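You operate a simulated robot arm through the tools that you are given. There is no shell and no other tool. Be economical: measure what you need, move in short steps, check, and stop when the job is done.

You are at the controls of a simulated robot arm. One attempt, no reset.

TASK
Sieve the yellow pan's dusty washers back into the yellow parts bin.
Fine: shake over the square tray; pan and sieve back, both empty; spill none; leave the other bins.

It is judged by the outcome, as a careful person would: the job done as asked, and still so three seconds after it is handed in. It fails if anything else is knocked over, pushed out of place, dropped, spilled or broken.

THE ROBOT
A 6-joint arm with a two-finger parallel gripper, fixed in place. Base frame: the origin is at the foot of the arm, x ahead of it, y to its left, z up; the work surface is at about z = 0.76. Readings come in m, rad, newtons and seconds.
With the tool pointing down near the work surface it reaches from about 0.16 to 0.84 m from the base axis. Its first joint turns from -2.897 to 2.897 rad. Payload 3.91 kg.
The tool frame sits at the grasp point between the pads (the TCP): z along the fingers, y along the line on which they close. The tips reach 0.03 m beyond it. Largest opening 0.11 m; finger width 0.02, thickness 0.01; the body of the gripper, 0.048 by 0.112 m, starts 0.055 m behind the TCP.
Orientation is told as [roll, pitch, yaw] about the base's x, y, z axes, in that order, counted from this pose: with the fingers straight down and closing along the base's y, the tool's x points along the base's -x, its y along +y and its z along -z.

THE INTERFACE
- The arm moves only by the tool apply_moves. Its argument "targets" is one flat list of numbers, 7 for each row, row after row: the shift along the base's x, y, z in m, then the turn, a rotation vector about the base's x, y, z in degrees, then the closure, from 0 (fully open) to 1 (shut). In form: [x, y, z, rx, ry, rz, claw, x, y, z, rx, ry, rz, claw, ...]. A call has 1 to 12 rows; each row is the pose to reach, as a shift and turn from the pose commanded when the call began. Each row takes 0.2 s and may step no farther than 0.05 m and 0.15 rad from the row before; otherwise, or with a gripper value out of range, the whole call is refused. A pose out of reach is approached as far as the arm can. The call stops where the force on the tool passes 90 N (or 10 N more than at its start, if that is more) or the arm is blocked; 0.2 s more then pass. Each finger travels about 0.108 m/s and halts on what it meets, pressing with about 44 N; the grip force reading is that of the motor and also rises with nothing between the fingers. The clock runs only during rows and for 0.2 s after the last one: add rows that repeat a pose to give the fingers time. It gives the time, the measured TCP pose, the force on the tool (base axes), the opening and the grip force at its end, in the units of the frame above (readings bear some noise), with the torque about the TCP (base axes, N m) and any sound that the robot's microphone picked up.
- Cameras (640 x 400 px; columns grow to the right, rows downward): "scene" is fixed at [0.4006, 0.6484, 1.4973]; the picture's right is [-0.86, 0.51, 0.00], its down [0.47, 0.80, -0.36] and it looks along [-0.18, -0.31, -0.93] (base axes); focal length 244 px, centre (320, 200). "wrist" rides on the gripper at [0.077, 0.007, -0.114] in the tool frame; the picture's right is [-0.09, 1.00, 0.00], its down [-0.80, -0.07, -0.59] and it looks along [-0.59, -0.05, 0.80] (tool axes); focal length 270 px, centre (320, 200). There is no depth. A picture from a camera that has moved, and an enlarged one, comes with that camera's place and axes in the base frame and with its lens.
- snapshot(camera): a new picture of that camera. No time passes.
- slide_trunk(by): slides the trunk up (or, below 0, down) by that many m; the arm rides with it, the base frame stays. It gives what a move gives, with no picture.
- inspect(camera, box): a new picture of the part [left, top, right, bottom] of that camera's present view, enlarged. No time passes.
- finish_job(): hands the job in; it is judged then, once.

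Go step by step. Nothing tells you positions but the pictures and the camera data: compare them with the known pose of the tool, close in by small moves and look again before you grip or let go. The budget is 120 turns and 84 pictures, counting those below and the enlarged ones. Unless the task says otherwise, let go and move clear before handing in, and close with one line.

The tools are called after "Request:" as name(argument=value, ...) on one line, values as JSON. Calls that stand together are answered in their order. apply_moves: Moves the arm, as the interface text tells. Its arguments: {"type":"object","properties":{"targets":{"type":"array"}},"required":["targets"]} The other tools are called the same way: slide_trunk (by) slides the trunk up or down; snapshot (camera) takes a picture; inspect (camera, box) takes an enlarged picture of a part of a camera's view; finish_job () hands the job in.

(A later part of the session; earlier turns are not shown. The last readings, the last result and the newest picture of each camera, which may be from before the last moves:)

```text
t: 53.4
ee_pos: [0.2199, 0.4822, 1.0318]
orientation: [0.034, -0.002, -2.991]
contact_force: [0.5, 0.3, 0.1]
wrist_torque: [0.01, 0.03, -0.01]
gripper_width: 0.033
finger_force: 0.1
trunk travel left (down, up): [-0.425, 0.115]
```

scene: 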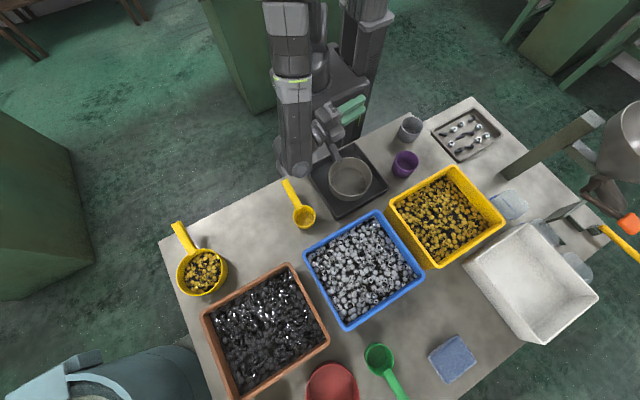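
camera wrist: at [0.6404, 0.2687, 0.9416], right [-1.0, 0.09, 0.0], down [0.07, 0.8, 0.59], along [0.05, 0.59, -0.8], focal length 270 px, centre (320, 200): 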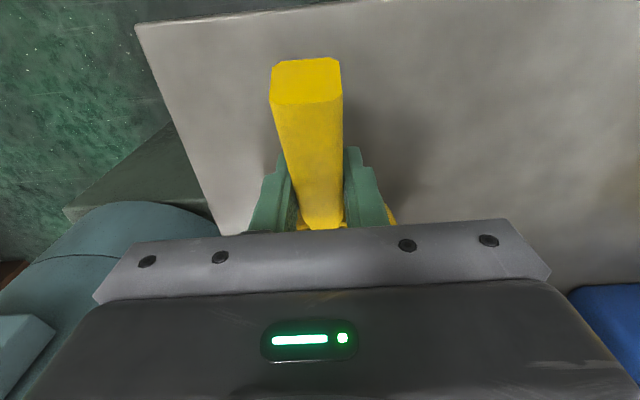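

Request:
apply_moves(targets=[0, 0, -0.02, 0, 0, 7.5, 0.7, 0, 0, -0.04, 0, 0, 15, 0.7])

Request:
apply_moves(targets=[0, 0, 0, 7.8, 3.39, 0, 0.7, 0, 0, 0, 15.6, 6.78, 0, 0.7, 0, 0, 0, 23.4, 10.2, 0, 0.7, 0, 0, 0, 31.2, 13.6, 0, 0.7, 0, 0, 0, 39, 17, 0, 0.7, 0, 0, 0, 46.8, 20.3, 0, 0.7, 0, 0, 0, 54.6, 23.7, 0, 0.7, 0, 0, 0, 62.4, 27.1, 0, 0.7, 0, 0, 0, 70.2, 30.5, 0, 0.7, 0, 0, 0, 78, 33.9, 0, 0.7, 0, 0, 0, 85.8, 37.3, 0, 0.7, 0, 0, 0, 93.6, 40.7, 0, 0.7])

Request:
snapshot(camera="scene")

```text
t: 54.0
ee_pos: [0.2182, 0.4812, 0.9926]
orientation: [0.033, -0.002, -2.729]
contact_force: [0.8, 0.4, -0.3]
wrist_torque: [0.02, -0.01, 0.01]
gripper_width: 0.0328
finger_force: 0.1
trunk travel left (down, up): [-0.425, 0.115]
```

```text
t: 56.6
ee_pos: [0.2619, 0.5776, 1.316]
orientation: [-1.586, -0.132, -2.719]
contact_force: [1.9, 1.1, 0.2]
wrist_torque: [0.02, -0.01, 0.04]
gripper_width: 0.0326
finger_force: 0.1
out of reach, approached as far as the arm can: row 6, 7, 8, 9, 10, 11, 12
trunk travel left (down, up): [-0.425, 0.115]
```

```text
48 pictures are left
```

scene: 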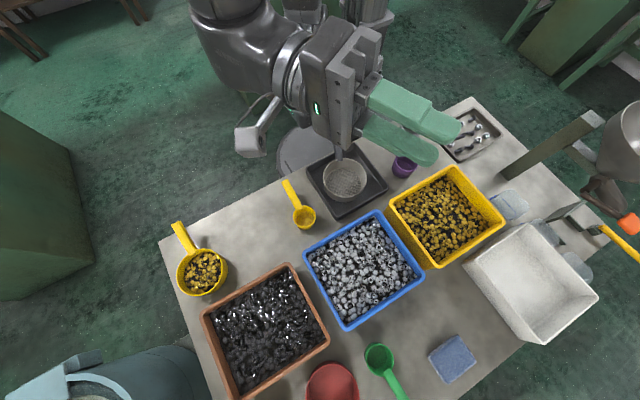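

Outward tips hit a wrist limit. I'll back out, then rehearse the mirror of the one that worked (yaw 90°, fingers tipping toward +x, wrist on the far left).

Request:
apply_moves(targets=[0, 0, 0, -7.8, -3.39, 0, 0.7, 0, 0, 0, -15.6, -6.78, 0, 0.7, 0, 0, 0, -23.4, -10.2, 0, 0.7, 0, -0.01, -0.02, -31.2, -13.6, 0, 0.7, 0, -0.02, -0.04, -39, -17, 0, 0.7, -0.01, -0.03, -0.07, -46.8, -20.3, 0, 0.7, -0.02, -0.04, -0.1, -54.6, -23.7, 0, 0.7, -0.02, -0.05, -0.13, -62.4, -27.1, 0, 0.7, -0.02, -0.06, -0.16, -70.2, -30.5, 0, 0.7, -0.02, -0.07, -0.19, -78, -33.9, 0, 0.7, -0.03, -0.08, -0.22, -82, -35.6, 0, 0.7])

Request:
apply_moves(targets=[0, -0.01, -0.01, 0, 0, -8.5, 0.7, 0, -0.02, -0.02, 0, 0, -17, 0.7, 0, -0.04, -0.03, 0, 0, -25.5, 0.7, 0, -0.06, -0.04, 0, 0, -34, 0.7, 0, -0.08, -0.05, 0, 0, -42.5, 0.7, 0, -0.1, -0.06, 0, 0, -51, 0.7, 0, -0.12, -0.06, 0, 0, -59.5, 0.7, 0, -0.14, -0.06, 0, 0, -68, 0.7, 0, -0.16, -0.06, 0, 0, -76.5, 0.7, 0, -0.18, -0.06, 0, 0, -85, 0.7, 0, -0.19, -0.06, 0, 0, -93.5, 0.7, 0, -0.19, -0.06, 0, 0, -102, 0.7])

```text
t: 59.0
ee_pos: [0.2286, 0.4973, 1.1061]
orientation: [-0.021, -0.015, -2.861]
contact_force: [0.3, -0.3, -0.3]
wrist_torque: [-0.04, 0.01, 0.02]
gripper_width: 0.0332
finger_force: 0.0
trunk travel left (down, up): [-0.425, 0.115]
```

```text
t: 61.6
ee_pos: [0.2276, 0.3092, 1.0451]
orientation: [-0.022, -0.015, 1.64]
contact_force: [0.1, 0.2, -0.1]
wrist_torque: [-0.02, 0.0, -0.02]
gripper_width: 0.033
finger_force: 0.1
trunk travel left (down, up): [-0.425, 0.115]
```

Request:
apply_moves(targets=[-0.018, -0.002, -0.03, 0, 0, -4, 0.7, -0.036, -0.003, -0.055, 0, 0, -4, 0.7])

Request:
apply_moves(targets=[0, 0, 0, 0, -8.5, 0, 0.7, 0, 0, 0, 0, -17, 0, 0.7, 0, 0, 0, 0, -25.5, 0, 0.7, 0, 0, 0, 0, -34, 0, 0.7, 0, 0, 0, 0, -42.5, 0, 0.7, 0, 0, 0, 0, -51, 0, 0.7, 0, 0, 0, 0, -59.5, 0, 0.7, 0, 0, 0, 0, -68, 0, 0.7, 0, 0, 0, 0, -76.5, 0, 0.7, 0, 0, 0, 0, -85, 0, 0.7, 0, 0, 0, 0, -93.5, 0, 0.7, 0, 0, 0, 0, -102, 0, 0.7])

Request:
apply_moves(targets=[0, 0, 0, 0, -8.5, 0, 0.7, 0, 0, 0, 0, -17, 0, 0.7, 0, 0, 0, 0, -25.5, 0, 0.7])

Request:
snapshot(camera="scene")

```text
t: 62.2
ee_pos: [0.1916, 0.3048, 0.9915]
orientation: [-0.024, -0.014, 1.57]
contact_force: [0.2, -0.6, -0.2]
wrist_torque: [0.01, 0.05, 0.01]
gripper_width: 0.033
finger_force: 0.0
trunk travel left (down, up): [-0.425, 0.115]
```

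```text
t: 64.8
ee_pos: [0.1909, 0.3056, 0.9895]
orientation: [-1.806, 0.005, 1.585]
contact_force: [0.3, -1.1, 0.4]
wrist_torque: [0.01, 0.01, 0.0]
gripper_width: 0.0331
finger_force: 0.2
trunk travel left (down, up): [-0.425, 0.115]
```

```text
t: 65.6
ee_pos: [0.1671, 0.2429, 0.9653]
orientation: [-2.242, 0.01, 1.581]
contact_force: [0.7, 1.2, 1.0]
wrist_torque: [0.02, 0.04, -0.01]
gripper_width: 0.0331
finger_force: 0.0
out of reach, approached as far as the arm can: row 3
trunk travel left (down, up): [-0.425, 0.115]
```

```text
47 pictures are left
```

scene: 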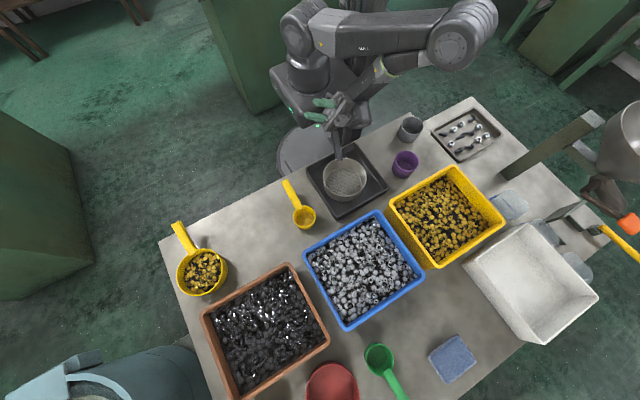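

Tipping toward +x reaches about 120°. I'll verify it at a lower pouring height.

Request:
apply_moves(targets=[0.012, 0.03, 0, 0, 8, 0, 0.7, 0.024, 0.063, 0.02, 0, 16, 0, 0.7, 0.024, 0.063, 0, 0, 16, 0, 0.7, 0.024, 0.063, -0.02, 0, 16, 0, 0.7, 0.009, 0.063, -0.02, 0, 12, 0, 0.7])

Request:
inspect(camera="scene", box=[250, 0, 500, 230])

```text
t: 66.8
ee_pos: [0.1757, 0.307, 0.9455]
orientation: [-2.04, 0.008, 1.583]
contact_force: [-0.9, -0.3, 1.9]
wrist_torque: [-0.01, 0.09, -0.03]
gripper_width: 0.033
finger_force: 0.1
trunk travel left (down, up): [-0.425, 0.115]
```

```text
1.74 times, centred on (375, 115) of scene
camera zoom: at [0.4006, 0.6484, 1.4973], right [-0.86, 0.51, 0.0], down [0.47, 0.8, -0.36], along [-0.18, -0.31, -0.93], focal length 424 px, centre (224, 348)
```

zoom: 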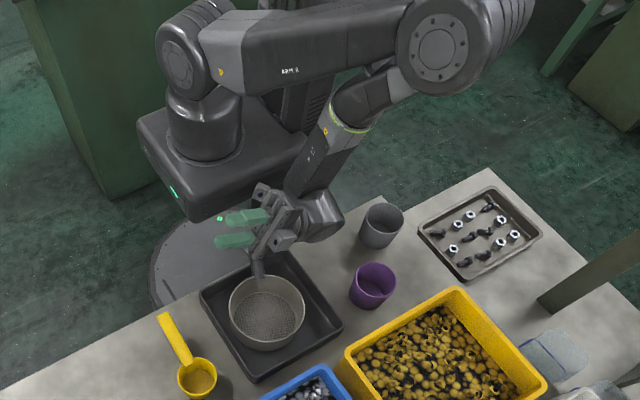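

The tip to 117° works at z=0.945 without contact. I'll un-tip and go back for the pan.

Request:
apply_moves(targets=[0.002, 0, 0.01, 0, 8.5, 0, 0.6, 0.004, 0, 0.02, 0, 17, 0, 0.5, 0.006, 0, 0.03, 0, 25.5, 0, 0.5, 0.008, 0, 0.04, 0, 34, 0, 0.5, 0.01, 0, 0.04, 0, 42.5, 0, 0.5, 0.01, 0, 0.04, 0, 51, 0, 0.5, 0.02, 0, 0.04, 0, 59.5, 0, 0.5, 0.03, 0, 0.04, 0, 68, 0, 0.5, 0.04, 0, 0.04, 0, 76.5, 0, 0.5, 0.05, 0, 0.04, 0, 85, 0, 0.5, 0.06, 0, 0.04, 0, 93.5, 0, 0.5, 0.07, 0, 0.04, 0, 102, 0, 0.5])

Request:
apply_moves(targets=[0.04, 0.004, 0, 0, 7.5, 0, 0.5, 0.08, 0.008, 0, 0, 14.9, -0.7, 0.5, 0.12, 0.012, 0, 0, 14.9, -0.7, 0.5, 0.16, 0.016, 0, 0, 14.9, -0.7, 0.5, 0.2, 0.02, 0, 0, 14.9, -0.7, 0.5, 0.24, 0.024, 0, 0, 14.9, -0.7, 0.5, 0.28, 0.028, 0, 0, 14.9, -0.7, 0.5, 0.32, 0.032, 0, 0, 14.9, -0.7, 0.5, 0.36, 0.036, 0, 0, 14.9, -0.7, 0.5, 0.4, 0.039, -0.01, 0, 14.9, -0.7, 0.5])

Request:
snapshot(camera="wrist")

```text
t: 69.4
ee_pos: [0.2457, 0.3073, 0.9861]
orientation: [-0.258, -0.014, 1.573]
contact_force: [0.1, 0.3, 0.1]
wrist_torque: [0.03, 0.01, -0.03]
gripper_width: 0.0551
finger_force: 0.0
trunk travel left (down, up): [-0.425, 0.115]
```

```text
t: 71.6
ee_pos: [0.6456, 0.3444, 0.9748]
orientation: [0.002, -0.011, 1.559]
contact_force: [-0.5, 0.6, -0.2]
wrist_torque: [0.04, 0.0, 0.02]
gripper_width: 0.0549
finger_force: 0.0
trunk travel left (down, up): [-0.425, 0.115]
```

```text
45 pictures are left
camera wrist: at [0.6371, 0.2667, 1.0876], right [-0.99, 0.1, 0.0], down [0.08, 0.79, 0.6], along [0.06, 0.6, -0.8], focal length 270 px, centre (320, 200)
```

wrist: 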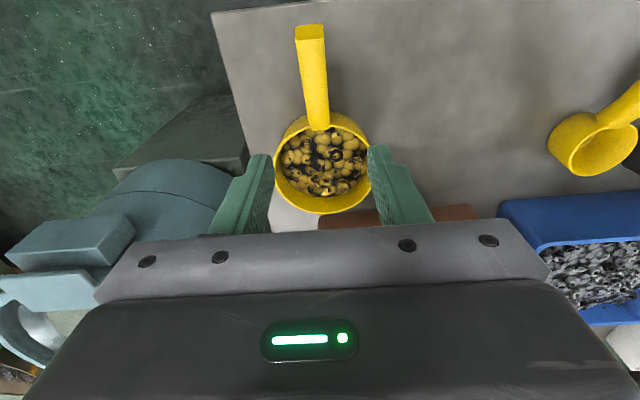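

Request:
apply_moves(targets=[0.003, 0.0005, -0.04, -0.63, 0, 0.7, 0.5, 0.003, 0.0005, -0.08, -0.63, 0, 0.7, 0.5, 0.003, 0.0005, -0.12, -0.63, 0, 0.7, 0.5, 0.003, 0.0005, -0.145, -0.63, 0, 0.7, 0.5, 0.003, 0.0005, -0.155, -0.63, 0, 0.7, 0.5, 0.003, 0.0005, -0.155, -0.63, 0, 0.7, 1, 0.003, 0.0005, -0.155, -0.63, 0, 0.7, 1, 0.003, 0.0005, -0.155, -0.63, 0, 0.7, 1])

Request:
apply_moves(targets=[0, 0, 0.004, 0, 0, 0, 1, 0, 0, 0.01, 0, 0, 0, 1, 0, 0, 0.02, 0, 0, 0, 1, 0, 0, 0.02, 0, 0, 0, 1])

Request:
inspect(camera="scene", box=[110, 160, 290, 310])

```text
t: 73.4
ee_pos: [0.6504, 0.3461, 0.8193]
orientation: [0.002, -0.002, 1.573]
contact_force: [0.8, 1.3, 0.4]
wrist_torque: [-0.01, -0.07, -0.06]
gripper_width: 0.0234
finger_force: 43.3
trunk travel left (down, up): [-0.425, 0.115]
```

```text
t: 74.4
ee_pos: [0.6495, 0.3454, 0.8414]
orientation: [0.002, -0.001, 1.571]
contact_force: [-0.5, 0.1, -3.1]
wrist_torque: [-0.29, 0.0, 0.01]
gripper_width: 0.0233
finger_force: 43.7
trunk travel left (down, up): [-0.425, 0.115]
```

```text
2.67 times, centred on (200, 235) of scene
camera zoom: at [0.4006, 0.6484, 1.4973], right [-0.86, 0.51, 0.0], down [0.47, 0.8, -0.36], along [-0.18, -0.31, -0.93], focal length 650 px, centre (640, 107)
```

zoom: 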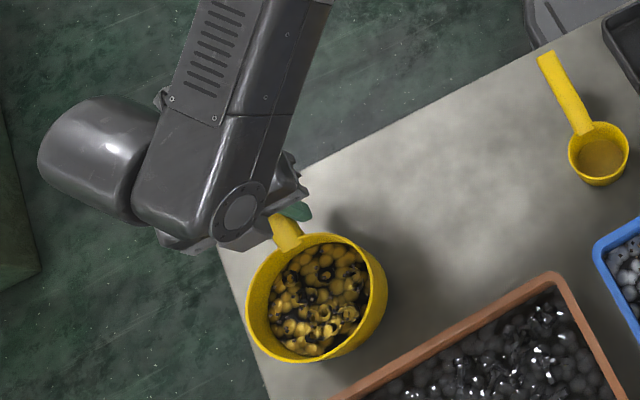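

The pan is held level. I'll lift it and carry it over the sieve.

Request:
apply_moves(targets=[0, 0, 0.03, 0, 0, 0, 1, 0, 0, 0.07, 0, 0, 0, 1, 0, 0, 0.11, 0, 0, 0, 1, -0.02, 0, 0.14, 0, 0, 0, 1, -0.05, -0.004, 0.145, 0, 0, 0, 1, -0.09, -0.008, 0.145, 0, 0, 0, 1, -0.13, -0.012, 0.145, 0, 0, 0, 1, -0.17, -0.016, 0.145, 0, 0, 0, 1, -0.21, -0.02, 0.145, 0, 0, 0, 1, -0.25, -0.024, 0.145, 0, 0, 0, 1, -0.29, -0.028, 0.145, 0, 0, 0, 1, -0.32, -0.03, 0.145, 0, 0, 0, 1])

Request:
apply_moves(targets=[-0.03, -0.003, 0, 0, 0, 0, 1, -0.06, -0.006, 0, 0, 0, 0, 1, -0.09, -0.008, 0, 0, 0, 0, 1, -0.12, -0.009, -0.01, 0, 0, 0, 1, -0.134, -0.0095, -0.02, 0, 0, 0, 1, -0.134, -0.0095, -0.03, 0, 0, 0, 1, -0.134, -0.0095, -0.04, 0, 0, 0, 1])

Request:
inspect(camera="scene", box=[230, 80, 410, 230])

Request:
snapshot(camera="wrist")

```text
t: 77.0
ee_pos: [0.3278, 0.3163, 0.9874]
orientation: [-0.001, -0.001, 1.572]
contact_force: [0.1, 0.6, -3.7]
wrist_torque: [-0.24, 0.03, 0.01]
gripper_width: 0.0234
finger_force: 43.9
trunk travel left (down, up): [-0.425, 0.115]
```

```text
t: 78.6
ee_pos: [0.1947, 0.3069, 0.9451]
orientation: [0.001, 0.001, 1.573]
contact_force: [-0.5, -0.4, -4.2]
wrist_torque: [-0.29, 0.03, -0.01]
gripper_width: 0.0233
finger_force: 44.1
trunk travel left (down, up): [-0.425, 0.115]
```

```text
2.67 times, centred on (320, 155) of scene
camera zoom: at [0.4006, 0.6484, 1.4973], right [-0.86, 0.51, 0.0], down [0.47, 0.8, -0.36], along [-0.18, -0.31, -0.93], focal length 650 px, centre (320, 320)
```

zoom: 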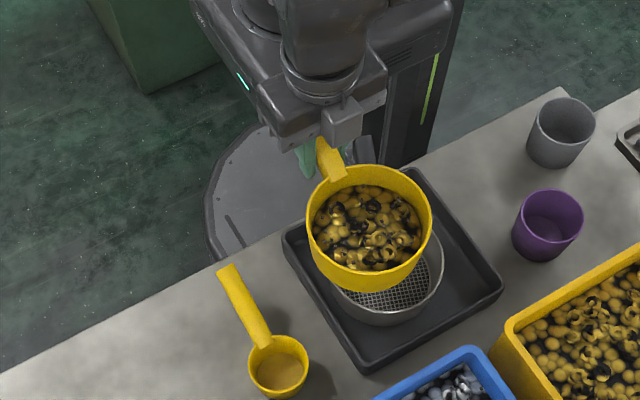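

```text
42 pictures are left
camera wrist: at [0.1859, 0.2293, 1.0597], right [-1.0, 0.09, 0.0], down [0.07, 0.8, 0.59], along [0.05, 0.59, -0.8], focal length 270 px, centre (320, 200)
```

wrist: 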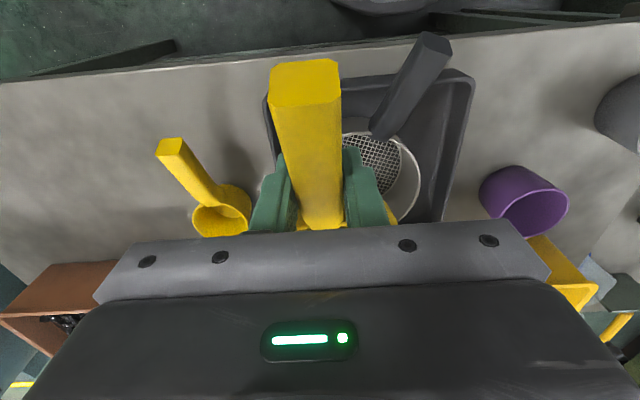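

The sieve was nudged and slightly turned during rehearsal but is still in the tray, centre about (0.155, 0.395). The pan centre is at (0.203, 0.405), so I'll shift y a little and start tipping slowly toward -x.

Request:
apply_moves(targets=[0, -0.005, 0, 0, -4, 0, 1, 0, -0.008, 0, 0, -10, 0, 1, 0, -0.008, 0, 0, -17, 0, 1, 0, -0.008, 0, 0, -24, 0, 1, 0, -0.008, 0, 0, -31, 0, 1, 0, -0.008, 0, 0, -37, 0, 1, 0, -0.008, 0, 0, -42, 0, 1])

Request:
inspect(camera="scene", box=[230, 80, 410, 230])

```text
t: 80.2
ee_pos: [0.1946, 0.299, 0.9459]
orientation: [-0.734, 0.001, 1.572]
contact_force: [-0.4, -0.3, -3.6]
wrist_torque: [-0.3, 0.09, 0.02]
gripper_width: 0.0235
finger_force: 43.9
trunk travel left (down, up): [-0.425, 0.115]
```

```text
2.67 times, centred on (320, 155) of scene
camera zoom: at [0.4006, 0.6484, 1.4973], right [-0.86, 0.51, 0.0], down [0.47, 0.8, -0.36], along [-0.18, -0.31, -0.93], focal length 650 px, centre (320, 320)
```

zoom: 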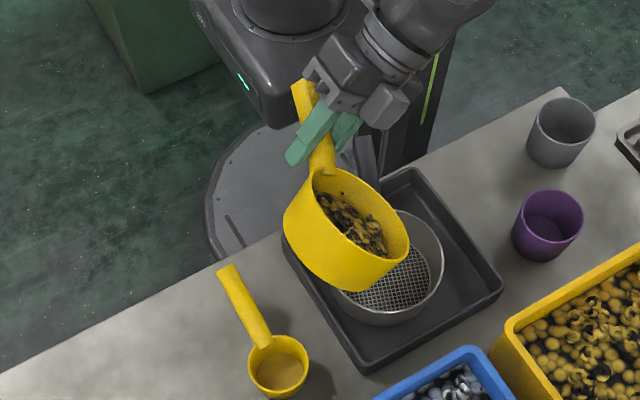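

The lip is over the sieve and nothing has poured yet. Continuing slowly.

Request:
apply_moves(targets=[0, 0, 0, 0, -4, 0, 1, 0, 0, 0, 0, -8, 0, 1, 0, 0, 0, 0, -12, 0, 1, 0, 0, 0, 0, -16, 0, 1, 0, 0, 0, 0, -20, 0, 1, 0, 0, 0, 0, -24, 0, 1, 0, 0, 0, 0, -28, 0, 1, 0, 0, 0, 0, -28, 0, 1])

Request:
inspect(camera="scene", box=[230, 80, 410, 230])

```text
t: 82.0
ee_pos: [0.1935, 0.2983, 0.9458]
orientation: [-1.221, 0.001, 1.573]
contact_force: [-0.4, 0.1, -2.1]
wrist_torque: [-0.23, 0.11, 0.01]
gripper_width: 0.0234
finger_force: 44.2
trunk travel left (down, up): [-0.425, 0.115]
```

```text
2.67 times, centred on (320, 155) of scene
camera zoom: at [0.4006, 0.6484, 1.4973], right [-0.86, 0.51, 0.0], down [0.47, 0.8, -0.36], along [-0.18, -0.31, -0.93], focal length 650 px, centre (320, 320)
```

zoom: 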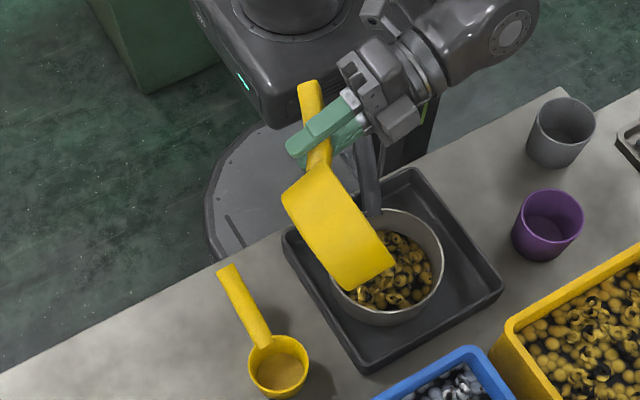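

Washers are landing in the sieve. I'll continue to about 115° and jog the pan gently to empty it.

Request:
apply_moves(targets=[-0.002, 0, 0, 0, -6, 0, 1, -0.005, 0, 0, 0, -12, 0, 1, -0.008, 0, 0, 0, -18, 0, 1, -0.01, 0, 0, 0, -24, 0, 1, -0.013, 0, 0, 0, -30, 0, 1, -0.015, 0, 0, 0, -36, 0, 1, -0.017, 0, 0, 0, -42, 0, 1, -0.018, 0, 0, 0, -46, 0, 1, -0.018, 0, 0, 0, -46, 0, 1, -0.018, 0, 0.006, 0, -42, 0, 1, -0.018, 0, 0, 0, -46, 0, 1, -0.018, 0, 0, 0, -46, 0, 1])

Request:
inspect(camera="scene", box=[230, 80, 410, 230])

Request:
snapshot(camera="wrist")

```text
t: 84.6
ee_pos: [0.1763, 0.2986, 0.9456]
orientation: [-2.026, 0.002, 1.57]
contact_force: [0.2, 0.6, -1.1]
wrist_torque: [-0.19, 0.12, -0.01]
gripper_width: 0.0234
finger_force: 44.2
trunk travel left (down, up): [-0.425, 0.115]
```

```text
2.67 times, centred on (320, 155) of scene
camera zoom: at [0.4006, 0.6484, 1.4973], right [-0.86, 0.51, 0.0], down [0.47, 0.8, -0.36], along [-0.18, -0.31, -0.93], focal length 650 px, centre (320, 320)
```

zoom: 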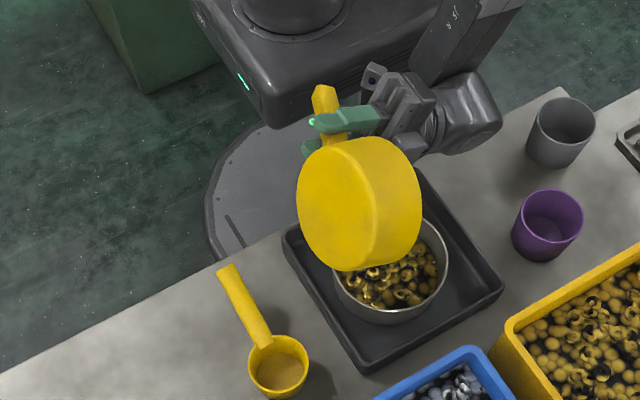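

```text
38 pictures are left
camera wrist: at [0.075, 0.2216, 0.8891], right [0.44, 0.09, -0.9], down [-0.57, 0.8, -0.2], along [0.7, 0.59, 0.4], focal length 270 px, centre (320, 200)
```

wrist: 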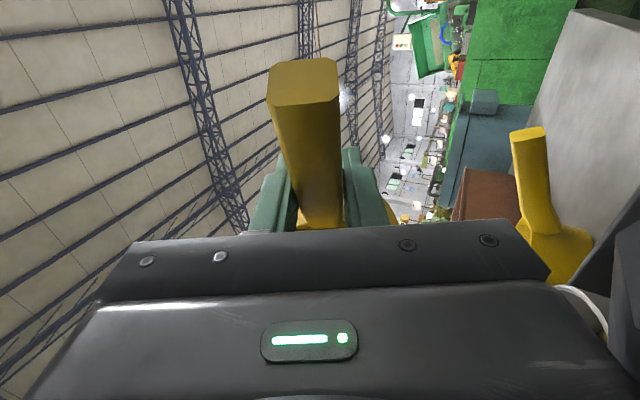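

Request:
apply_moves(targets=[0, 0, 0.008, 0, 6, 0, 1, 0, 0, 0, 0, -2, 0, 1, 0, 0, 0.008, 0, 6, 0, 1, 0, 0, 0, 0, -2, 0, 1, 0, 0, 0, 0, -2, 0, 1])

Request:
apply_moves(targets=[0, 0, 0.005, 0, 8.5, 0, 1, 0.002, 0, 0.01, 0, 17, 0, 1, 0.006, 0, 0.015, 0, 25.5, 0, 1, 0.01, 0, 0.02, 0, 34, 0, 1, 0.015, 0, 0.025, 0, 42.5, 0, 1, 0.018, 0, 0.03, 0, 51, 0, 1, 0.02, 0, 0.035, 0, 59.5, 0, 1, 0.02, 0, 0.04, 0, 68, 0, 1, 0.02, 0, 0.045, 0, 76.5, 0, 1, 0.02, 0, 0.045, 0, 85, 0, 1, 0.02, 0, 0.045, 0, 93.5, 0, 1, 0.02, 0, 0.045, 0, 102, 0, 1])

Request:
inspect(camera="scene", box=[230, 80, 410, 230])

```text
t: 85.8
ee_pos: [0.1772, 0.2982, 0.945]
orientation: [-2.06, 0.002, 1.569]
contact_force: [-0.7, -0.5, -1.3]
wrist_torque: [-0.15, 0.08, 0.02]
gripper_width: 0.0233
finger_force: 44.1
trunk travel left (down, up): [-0.425, 0.115]
```

```text
t: 88.4
ee_pos: [0.1965, 0.2965, 0.9922]
orientation: [-0.276, 0.0, 1.57]
contact_force: [-1.0, 0.0, -2.6]
wrist_torque: [-0.16, 0.04, -0.02]
gripper_width: 0.0235
finger_force: 44.5
trunk travel left (down, up): [-0.425, 0.115]
```

```text
2.67 times, centred on (320, 155) of scene
camera zoom: at [0.4006, 0.6484, 1.4973], right [-0.86, 0.51, 0.0], down [0.47, 0.8, -0.36], along [-0.18, -0.31, -0.93], focal length 650 px, centre (320, 320)
```

zoom: 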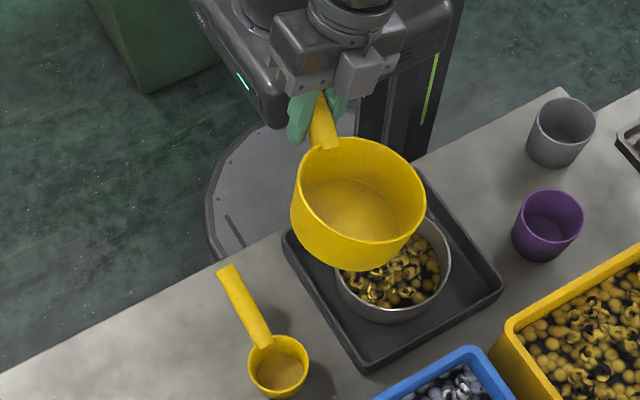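

The pan is empty. I'll level it and take it back to its place.

Request:
apply_moves(targets=[0.02, 0, 0, 0, 8, 0, 1, 0.06, 0.005, 0, 0, 15.5, 0, 1, 0.1, 0.01, 0, 0, 15.5, 0, 1, 0.145, 0.015, 0, 0, 15.5, 0, 1, 0.19, 0.02, 0, 0, 15.5, 0, 1, 0.235, 0.025, 0, 0, 15.5, 0, 1, 0.28, 0.03, 0, 0, 15.5, 0, 1, 0.325, 0.035, 0, 0, 15.5, 0, 1, 0.37, 0.04, 0, 0, 15.5, 0, 1, 0.415, 0.045, 0, 0, 15.5, 0, 1, 0.453, 0.048, 0, 0, 15.5, 0, 1, 0.453, 0.048, -0.02, 0, 15.5, 0, 1])

Request:
inspect(camera="scene", box=[110, 160, 290, 310])

```text
t: 91.0
ee_pos: [0.6495, 0.3451, 0.9702]
orientation: [-0.006, 0.0, 1.572]
contact_force: [0.0, -0.1, -1.5]
wrist_torque: [-0.13, 0.03, -0.01]
gripper_width: 0.0237
finger_force: 43.7
trunk travel left (down, up): [-0.425, 0.115]
```

```text
2.67 times, centred on (200, 235) of scene
camera zoom: at [0.4006, 0.6484, 1.4973], right [-0.86, 0.51, 0.0], down [0.47, 0.8, -0.36], along [-0.18, -0.31, -0.93], focal length 650 px, centre (640, 107)
```

zoom: 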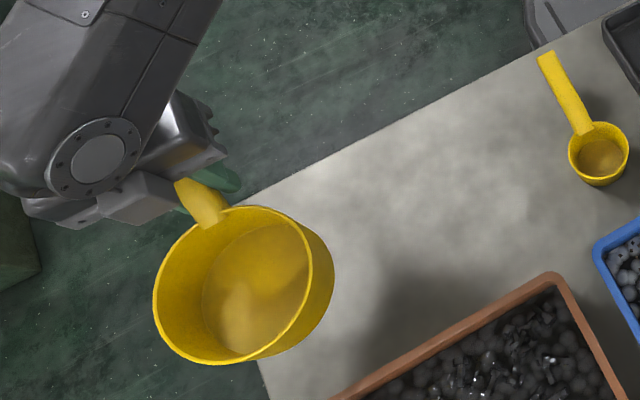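

Request:
apply_moves(targets=[0, 0.0005, -0.04, 0, 0.35, 0, 1, 0, 0.0005, -0.08, 0, 0.35, 0, 1, 0, 0.0005, -0.12, 0, 0.35, 0, 1, 0, 0.0005, -0.14, 0, 0.35, 0, 1, 0, 0.0005, -0.147, 0, 0.35, 0, 1, 0, 0.0005, -0.147, 0, 0.35, 0, 1])

Request:
apply_moves(targets=[0, 0, -0.0015, 0, 0, 0, 1, 0, 0, -0.003, 0, 0, 0, 1, 0, 0, -0.003, 0, 0, 0, 1])

Request:
inspect(camera="scene", box=[110, 160, 290, 310])

```text
t: 92.4
ee_pos: [0.649, 0.3467, 0.823]
orientation: [-0.002, -0.001, 1.572]
contact_force: [1.0, 1.4, 0.7]
wrist_torque: [0.25, 0.03, 0.0]
gripper_width: 0.0233
finger_force: 44.4
trunk travel left (down, up): [-0.425, 0.115]
```

```text
t: 93.2
ee_pos: [0.6495, 0.3464, 0.8222]
orientation: [-0.005, -0.004, 1.572]
contact_force: [0.1, 0.3, 9.0]
wrist_torque: [1.36, 0.03, 0.0]
gripper_width: 0.0237
finger_force: 43.6
trunk travel left (down, up): [-0.425, 0.115]
```

```text
2.67 times, centred on (200, 235) of scene
camera zoom: at [0.4006, 0.6484, 1.4973], right [-0.86, 0.51, 0.0], down [0.47, 0.8, -0.36], along [-0.18, -0.31, -0.93], focal length 650 px, centre (640, 107)
```

zoom: 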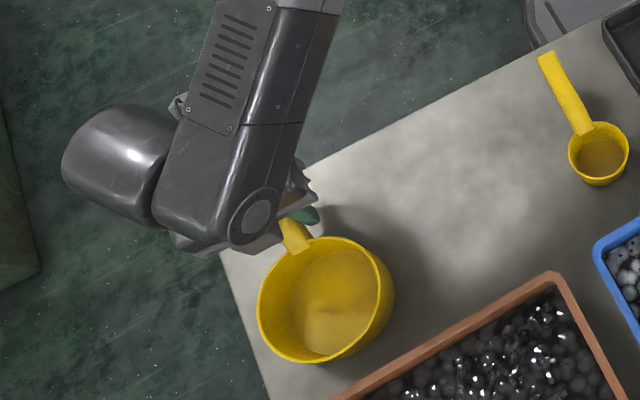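

The pan is down in its original spot. I'll release it and rise.

Request:
apply_moves(targets=[0, 0, 0.001, 0, 0, 0, 1, 0, 0, 0.0005, 0, 0, 0, 0.85, 0, 0, 0.0005, 0, 0, 0, 0.5, 0, 0, 0.0005, 0, 0, 0, 0.5, 0, 0, 0.0005, 0, 0, 0, 0.5, 0, 0, 0.04, 0, 0, 0, 0.5, 0, 0, 0.08, 0, 0, 0, 0.5, 0, 0, 0.12, 0, 0, 0, 0.5, 0, 0, 0.16, 0, 0, 0, 0.3])

Request:
apply_moves(targets=[-0.045, -0.003, 0, 0, 0, -1.5, 0.3, -0.09, -0.006, 0, 0, 0, -3, 0.3, -0.135, -0.009, 0, 0, 0, -4.5, 0.3, -0.18, -0.012, 0, 0, 0, -6, 0.3, -0.225, -0.015, 0, 0, 0, -7.5, 0.3, -0.27, -0.018, 0, 0, 0, -9, 0.3, -0.315, -0.02, 0, 0, 0, -10.5, 0.3, -0.36, -0.023, 0, 0, 0, -12, 0.3, -0.405, -0.026, 0, 0, 0, -13, 0.3, -0.45, -0.03, 0, 0, 0, -14, 0.3, -0.49, -0.035, 0, 0, 0, -15, 0.3, -0.52, -0.04, 0, 0, 0, -16, 0.3])

Request:
snapshot(camera="wrist")

Request:
snapshot(camera="scene")

Request:
inspect(camera="scene", box=[250, 100, 430, 250])

```text
t: 95.2
ee_pos: [0.6487, 0.347, 0.9821]
orientation: [-0.002, -0.002, 1.572]
contact_force: [-0.5, 0.2, 1.3]
wrist_torque: [0.01, 0.02, -0.01]
gripper_width: 0.0771
finger_force: 0.1
trunk travel left (down, up): [-0.425, 0.115]
```

```text
t: 97.8
ee_pos: [0.1291, 0.3064, 0.981]
orientation: [-0.001, -0.004, 1.293]
contact_force: [0.5, 0.7, -0.2]
wrist_torque: [0.01, -0.01, -0.02]
gripper_width: 0.0771
finger_force: 0.1
trunk travel left (down, up): [-0.425, 0.115]
```

```text
34 pictures are left
camera wrist: at [0.1, 0.2344, 1.0951], right [-0.93, 0.36, 0.0], down [0.29, 0.75, 0.6], along [0.21, 0.56, -0.8], focal length 270 px, centre (320, 200)
```

wrist: 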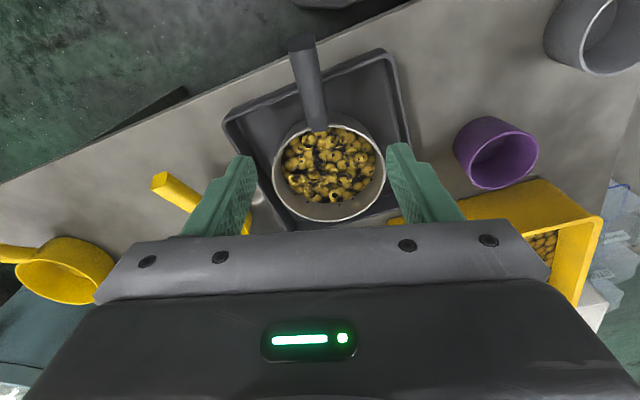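

```text
33 pictures are left
```

scene: 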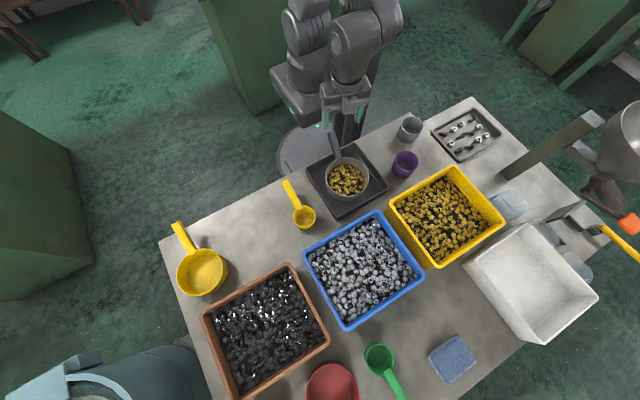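

```text
2.67 times, centred on (340, 175) of scene
camera zoom: at [0.4006, 0.6484, 1.4973], right [-0.86, 0.51, 0.0], down [0.47, 0.8, -0.36], along [-0.18, -0.31, -0.93], focal length 650 px, centre (267, 267)
```

zoom: 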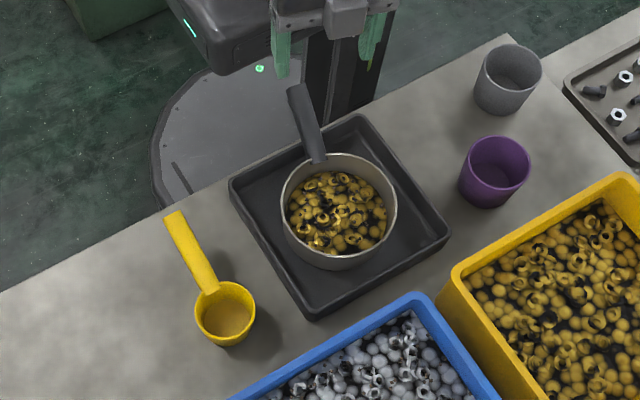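

All the washers are in the sieve and the pan is back and empty. The sieve's handle now runs from (0.145, 0.336) to (0.129, 0.261), so I'll grip it at yaw≈78°.

Request:
apply_moves(targets=[0.011, 0.0056, -0.04, 0, 0, 3.9, 0.5, 0.011, 0.0056, -0.08, 0, 0, 3.9, 0.5, 0.011, 0.0056, -0.12, 0, 0, 3.9, 0.5, 0.011, 0.0056, -0.12, 0, 0, 3.9, 0.5])

Request:
snapshot(camera="wrist")

Request:
inspect(camera="scene", box=[290, 90, 400, 180])

```text
t: 98.8
ee_pos: [0.1405, 0.3127, 0.8602]
orientation: [-0.002, -0.001, 1.36]
contact_force: [1.0, 0.4, 0.1]
wrist_torque: [-0.04, 0.04, -0.01]
gripper_width: 0.0554
finger_force: 0.1
trunk travel left (down, up): [-0.425, 0.115]
```

```text
31 pictures are left
camera wrist: at [0.1161, 0.2394, 0.9743], right [-0.96, 0.29, 0.0], down [0.23, 0.77, 0.6], along [0.18, 0.57, -0.8], focal length 270 px, centre (320, 200)
```

wrist: 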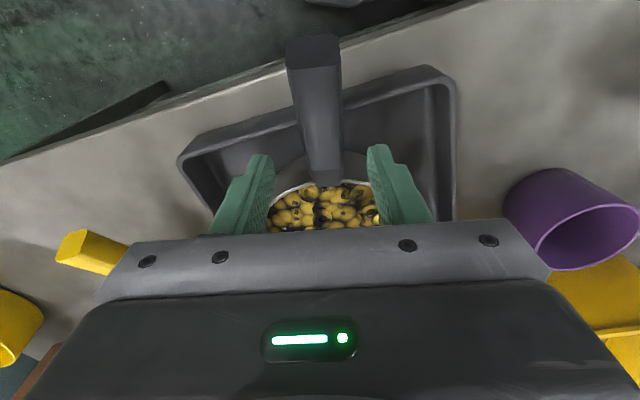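

```text
4.44 times, centred on (345, 135) of scene
camera zoom: at [0.4006, 0.6484, 1.4973], right [-0.86, 0.51, 0.0], down [0.47, 0.8, -0.36], along [-0.18, -0.31, -0.93], focal length 1084 px, centre (209, 489)
```

zoom: 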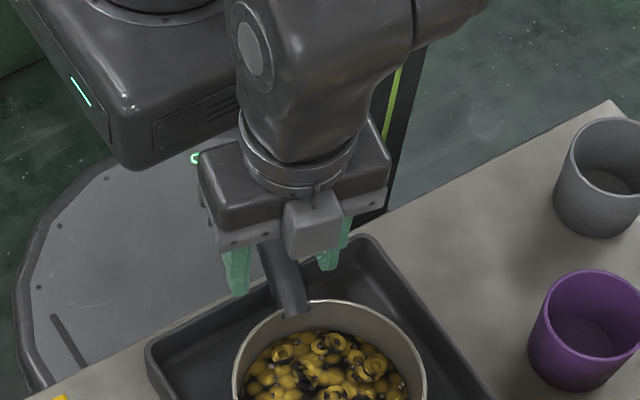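

Request:
apply_moves(targets=[0, 0, -0.03, 0, 0, 0, 0.5, 0, 0, -0.042, 0, 0, 0, 0.5, 0, 0, -0.042, 0, 0, 0, 1, 0, 0, -0.042, 0, 0, 0, 1, 0, 0, -0.042, 0, 0, 0, 1])

Request:
apply_moves(targets=[0, 0, 0.004, 0, 0, 0, 1, 0, 0, 0.01, 0, 0, 0, 1, 0, 0, 0.02, 0, 0, 0, 1, 0, 0, 0.02, 0, 0, 0, 1])

Request:
inspect(camera="scene", box=[250, 100, 430, 250])

```text
t: 99.4
ee_pos: [0.1401, 0.3122, 0.8297]
orientation: [-0.002, -0.017, 1.362]
contact_force: [-0.8, -15.3, 85.6]
wrist_torque: [-1.69, -2.38, -0.34]
gripper_width: 0.0562
finger_force: 1.3
trunk travel left (down, up): [-0.425, 0.115]
stopped in row 2: the force on the tool passed its limit at 128 N (the readings are from after the stop); the commanded pose is now the measured one
```

```text
t: 100.4
ee_pos: [0.1413, 0.3166, 0.8444]
orientation: [-0.001, -0.013, 1.36]
contact_force: [-0.3, 0.1, -3.4]
wrist_torque: [-0.25, 0.05, -0.02]
gripper_width: 0.0236
finger_force: 43.7
trunk travel left (down, up): [-0.425, 0.115]
```

```text
2.67 times, centred on (340, 175) of scene
camera zoom: at [0.4006, 0.6484, 1.4973], right [-0.86, 0.51, 0.0], down [0.47, 0.8, -0.36], along [-0.18, -0.31, -0.93], focal length 650 px, centre (267, 267)
```

zoom: 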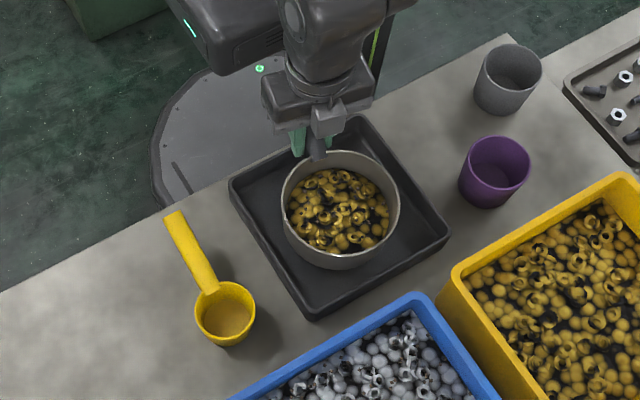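

A finger met the tray's rim, so this grip is too high to trust. I'll lower the sieve back onto the tray, release, and regrip a little closer to the bowl with a narrower opening.

Request:
apply_moves(targets=[0, 0, -0.006, 0, 0, 0, 1, 0, 0, -0.012, 0, 0, 0, 1, 0, 0, -0.015, 0, 0, 0, 1, 0, 0, -0.015, 0, 0, 0, 1])

```text
t: 101.4
ee_pos: [0.1411, 0.3162, 0.8311]
orientation: [-0.001, -0.017, 1.362]
contact_force: [0.8, -0.8, 7.6]
wrist_torque: [0.55, 0.44, 0.02]
gripper_width: 0.0238
finger_force: 44.0
trunk travel left (down, up): [-0.425, 0.115]
```

Request:
apply_moves(targets=[0, 0, 0, 0, 0, 0, 0.85, 0, 0, 0, 0, 0, 0, 0.63, 0, 0, 0, 0, 0, 0, 0.63, 0, 0, 0.008, -0.9, 0.2, 0, 0.63, 0.0015, 0.0065, 0.008, -0.9, 0.2, 0, 0.63, 0.0015, 0.0065, 0, -0.9, 0.2, 0, 0.63, 0.0015, 0.0065, -0.006, -0.9, 0.2, 0, 0.63, 0.0015, 0.0065, -0.006, -0.9, 0.2, 0, 0.63])

Request:
snapshot(camera="wrist")

```text
t: 103.2
ee_pos: [0.1424, 0.3225, 0.8239]
orientation: [-0.001, 0.005, 1.361]
contact_force: [-0.2, 0.0, -0.8]
wrist_torque: [-0.01, 0.01, 0.0]
gripper_width: 0.0408
finger_force: 0.0
trunk travel left (down, up): [-0.425, 0.115]
```

```text
28 pictures are left
camera wrist: at [0.1179, 0.2491, 0.9388], right [-0.96, 0.29, 0.0], down [0.23, 0.77, 0.59], along [0.17, 0.57, -0.81], focal length 270 px, centre (320, 200)
```

wrist: 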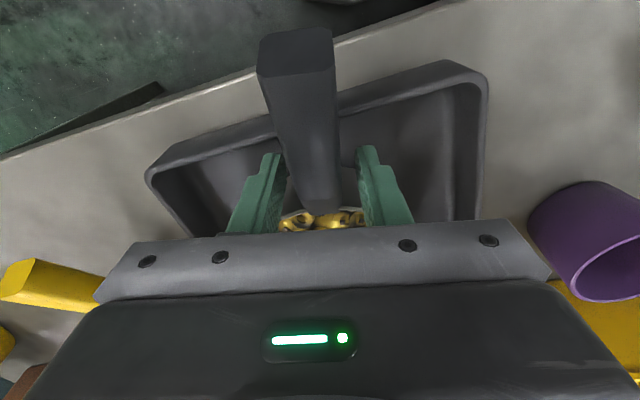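

Clear now. I'll go 8 mm lower and close.

Request:
apply_moves(targets=[0, 0, -0.004, 0, 0, 0, 0.63, 0, 0, -0.008, 0, 0, 0, 0.63, 0, 0, -0.008, 0, 0, 0, 0.63])

```text
t: 104.0
ee_pos: [0.1425, 0.3228, 0.8161]
orientation: [-0.002, 0.001, 1.362]
contact_force: [-0.5, 0.2, -0.2]
wrist_torque: [-0.04, -0.01, 0.0]
gripper_width: 0.0408
finger_force: 0.0
trunk travel left (down, up): [-0.425, 0.115]
```

Request:
apply_moves(targets=[0, 0, -0.002, 0, 0, 0, 1, 0, 0, -0.002, 0, 0, 0, 1, 0, 0, -0.002, 0, 0, 0, 1, 0, 0, 0.003, 0, 0, 0, 1, 0, 0, 0.01, 0, 0, 0, 1, 0, 0, 0.018, 0, 0, 0, 1, 0, 0, 0.018, 0, 0, 0, 1])

Request:
inspect(camera="scene", box=[250, 100, 430, 250])

```text
t: 105.6
ee_pos: [0.1426, 0.322, 0.8342]
orientation: [-0.002, 0.004, 1.36]
contact_force: [-0.3, 0.0, -4.2]
wrist_torque: [-0.27, 0.06, -0.03]
gripper_width: 0.0233
finger_force: 43.6
trunk travel left (down, up): [-0.425, 0.115]
```

```text
2.67 times, centred on (340, 175) of scene
camera zoom: at [0.4006, 0.6484, 1.4973], right [-0.86, 0.51, 0.0], down [0.47, 0.8, -0.36], along [-0.18, -0.31, -0.93], focal length 650 px, centre (267, 267)
```

zoom: 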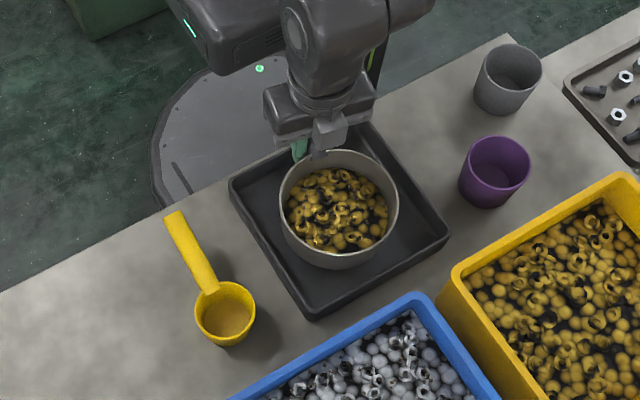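

The sieve is firmly held, just above the tray floor. I'll shake it now with small back-and-forth moves.

Request:
apply_moves(targets=[0, 0, 0.01, 0, 0, 0, 1, 0.012, 0, 0.01, 0, 0, 0, 1, -0.012, 0, 0.01, 0, 0, 0, 1, 0.012, 0, 0.01, 0, 0, 0, 1, -0.012, 0, 0.01, 0, 0, 0, 1, 0.012, 0, 0.01, 0, 0, 0, 1, -0.012, 0, 0.01, 0, 0, 0, 1, 0.012, 0, 0.01, 0, 0, 0, 1, -0.012, 0, 0.01, 0, 0, 0, 1, 0, 0, 0.01, 0, 0, 0, 1, 0, 0.01, 0.01, 0, 0, 0, 1, 0, 0, 0.01, 0, 0, 0, 1])

Request:
apply_moves(targets=[0.012, 0, 0, 0, 4, 0, 1, -0.012, 0, 0, 0, -4, 0, 1, 0.012, 0, 0.005, 0, 4, 0, 1, -0.012, 0, 0, 0, -4, 0, 1, 0.012, 0, 0.005, 0, 4, 0, 1, -0.012, 0, 0, 0, -4, 0, 1, 0, 0.01, 0.01, 0, 0, 0, 1, 0, -0.01, 0, 0, 0, 0, 1, 0, 0.01, 0.01, 0, 0, 0, 1, 0, -0.01, 0, 0, 0, 0, 1, 0, 0.01, 0.01, 0, 0, 0, 1, 0, 0, 0, 0, 0, 0, 1])

Request:
inspect(camera="scene", box=[290, 130, 400, 230])

```text
t: 108.2
ee_pos: [0.1425, 0.3228, 0.8441]
orientation: [-0.002, 0.004, 1.363]
contact_force: [-0.7, -0.1, -3.5]
wrist_torque: [-0.28, 0.04, -0.01]
gripper_width: 0.0234
finger_force: 43.8
trunk travel left (down, up): [-0.425, 0.115]
```

```text
t: 110.8
ee_pos: [0.1417, 0.3231, 0.844]
orientation: [-0.002, 0.004, 1.361]
contact_force: [0.4, -0.4, -3.8]
wrist_torque: [-0.26, 0.05, -0.02]
gripper_width: 0.023
finger_force: 43.9
trunk travel left (down, up): [-0.425, 0.115]
```

```text
4.00 times, centred on (345, 180) of scene
camera zoom: at [0.4006, 0.6484, 1.4973], right [-0.86, 0.51, 0.0], down [0.47, 0.8, -0.36], along [-0.18, -0.31, -0.93], focal length 975 px, centre (220, 280)
```

zoom: 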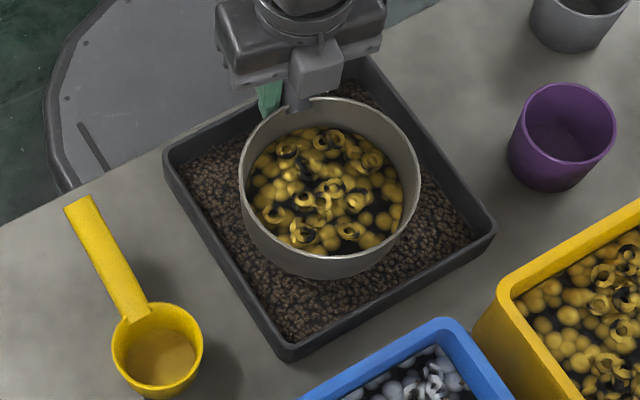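

The shaking works: fine dust now covers the tray. I'll shake more to be thorough.

Request:
apply_moves(targets=[0.012, 0, 0, 0, 0, 0, 1, -0.012, 0, 0, 0, 0, 0, 1, 0.012, 0, 0, 0, 0, 0, 1, -0.012, 0, 0, 0, 0, 0, 1, 0.012, 0, 0, 0, 0, 0, 1, -0.012, 0, 0, 0, 0, 0, 1, 0.012, 0, 0, 0, 0, 0, 1, -0.012, 0, 0, 0, 0, 0, 1, 0.012, 0, 0, 0, 0, 0, 1, -0.012, 0, 0, 0, 0, 0, 1, 0.012, 0, 0, 0, 0, 0, 1, 0, 0, 0, 0, 0, 0, 1])

Request:
apply_moves(targets=[0.012, 0, 0, 0, 4, 0, 1, -0.012, 0, 0, 0, -4, 0, 1, 0.012, 0, 0.005, 0, 4, 0, 1, -0.012, 0, 0, 0, -4, 0, 1, 0.012, 0, 0.005, 0, 4, 0, 1, -0.012, 0, 0, 0, -4, 0, 1, 0, 0.01, 0.01, 0, 0, 0, 1, 0, -0.01, 0, 0, 0, 0, 1, 0, 0.01, 0.01, 0, 0, 0, 1, 0, -0.01, 0, 0, 0, 0, 1, 0, 0.01, 0.01, 0, 0, 0, 1, 0, 0, 0, 0, 0, 0, 1])

Request:
inspect(camera="scene", box=[290, 130, 400, 230])

```text
t: 113.4
ee_pos: [0.143, 0.3232, 0.8437]
orientation: [-0.002, 0.003, 1.361]
contact_force: [0.8, 0.0, -4.2]
wrist_torque: [-0.26, 0.06, 0.01]
gripper_width: 0.0234
finger_force: 44.2
trunk travel left (down, up): [-0.425, 0.115]
```

```text
t: 116.0
ee_pos: [0.1418, 0.3225, 0.8443]
orientation: [-0.003, 0.002, 1.36]
contact_force: [0.4, 0.0, -3.2]
wrist_torque: [-0.25, 0.05, -0.03]
gripper_width: 0.0231
finger_force: 44.0
trunk travel left (down, up): [-0.425, 0.115]
```

```text
4.00 times, centred on (345, 180) of scene
camera zoom: at [0.4006, 0.6484, 1.4973], right [-0.86, 0.51, 0.0], down [0.47, 0.8, -0.36], along [-0.18, -0.31, -0.93], focal length 975 px, centre (220, 280)
```

zoom: 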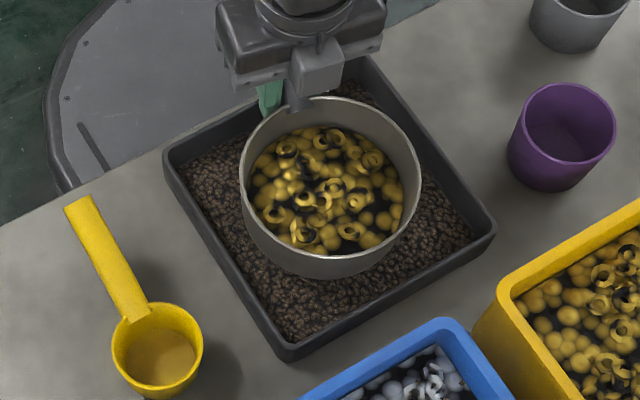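

No further change, so sieving is done. I'll lift the sieve level and carry it over to the yellow bin, centred near (-0.01, 0.645).

Request:
apply_moves(targets=[0, 0, 0.03, 0, 0, 0, 1, 0, 0, 0.07, 0, 0, 0, 1, 0, 0, 0.11, 0, 0, 0, 1, -0.005, 0.015, 0.14, 0, 0, 3, 1, -0.015, 0.04, 0.15, 0, 0, 6, 1, -0.025, 0.07, 0.15, 0, 0, 9, 1, -0.035, 0.1, 0.15, 0, 0, 12, 1, -0.045, 0.13, 0.15, 0, 0, 15, 1, -0.055, 0.16, 0.15, 0, 0, 18, 1, -0.067, 0.19, 0.15, 0, 0, 21, 1, -0.078, 0.22, 0.15, 0, 0, 24, 1, -0.087, 0.24, 0.15, 0, 0, 27, 1])

Request:
snapshot(camera="scene")

Request:
snapshot(camera="wrist")

```text
t: 118.6
ee_pos: [0.055, 0.5627, 0.9936]
orientation: [-0.003, 0.003, 1.836]
contact_force: [0.3, 0.0, -2.9]
wrist_torque: [-0.23, -0.09, 0.01]
gripper_width: 0.0229
finger_force: 43.9
trunk travel left (down, up): [-0.425, 0.115]
```

```text
24 pictures are left
```

scene: 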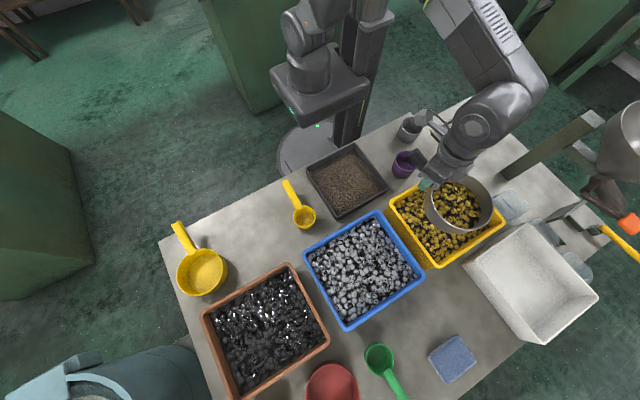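

```text
23 pictures are left
camera wrist: at [0.0664, 0.4881, 1.1081], right [-0.98, -0.17, 0.0], down [-0.14, 0.79, 0.59], along [-0.1, 0.58, -0.81], focal length 270 px, centre (320, 200)
```

wrist: 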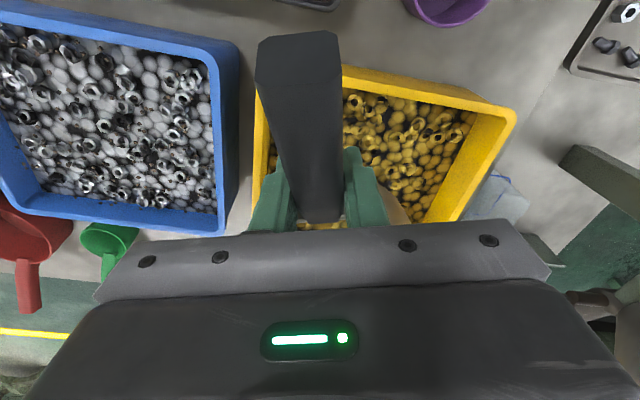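

The sieve centre is near (0.05, 0.65). I'll shift 0.015 toward -x and start tipping about the handle axis.

Request:
apply_moves(targets=[-0.007, 0, 0.004, 0, 0, 0, 1, -0.015, 0, 0.008, 1.6, -5.8, 0, 1, -0.015, 0, 0.008, 3.1, -11.6, 0, 1, -0.015, 0, 0.008, 4.7, -17.4, 0, 1, -0.015, 0, 0.008, 6.3, -23.2, 0, 1, -0.015, 0, 0.008, 7.9, -29, 0, 1, -0.015, 0, 0.008, 9.4, -34.7, 0, 1])

Request:
inspect(camera="scene", box=[370, 80, 560, 280])

```text
t: 120.2
ee_pos: [0.0417, 0.5639, 1.002]
orientation: [-0.629, 0.002, 1.83]
contact_force: [-0.4, -0.3, -4.3]
wrist_torque: [-0.26, -0.01, -0.02]
gripper_width: 0.0232
finger_force: 44.3
trunk travel left (down, up): [-0.425, 0.115]
```

```text
2.00 times, centred on (465, 180) of scene
camera zoom: at [0.4006, 0.6484, 1.4973], right [-0.86, 0.51, 0.0], down [0.47, 0.8, -0.36], along [-0.18, -0.31, -0.93], focal length 488 px, centre (30, 240)
```

zoom: 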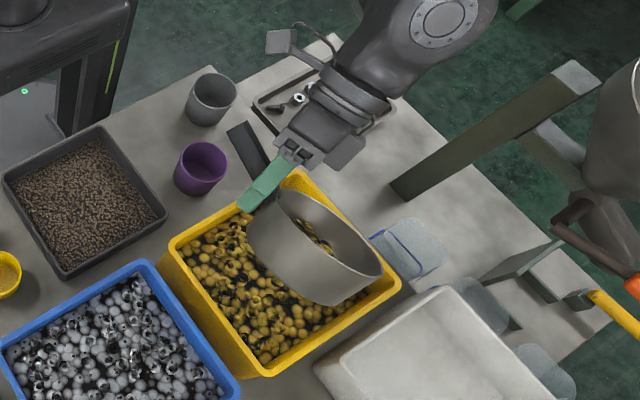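

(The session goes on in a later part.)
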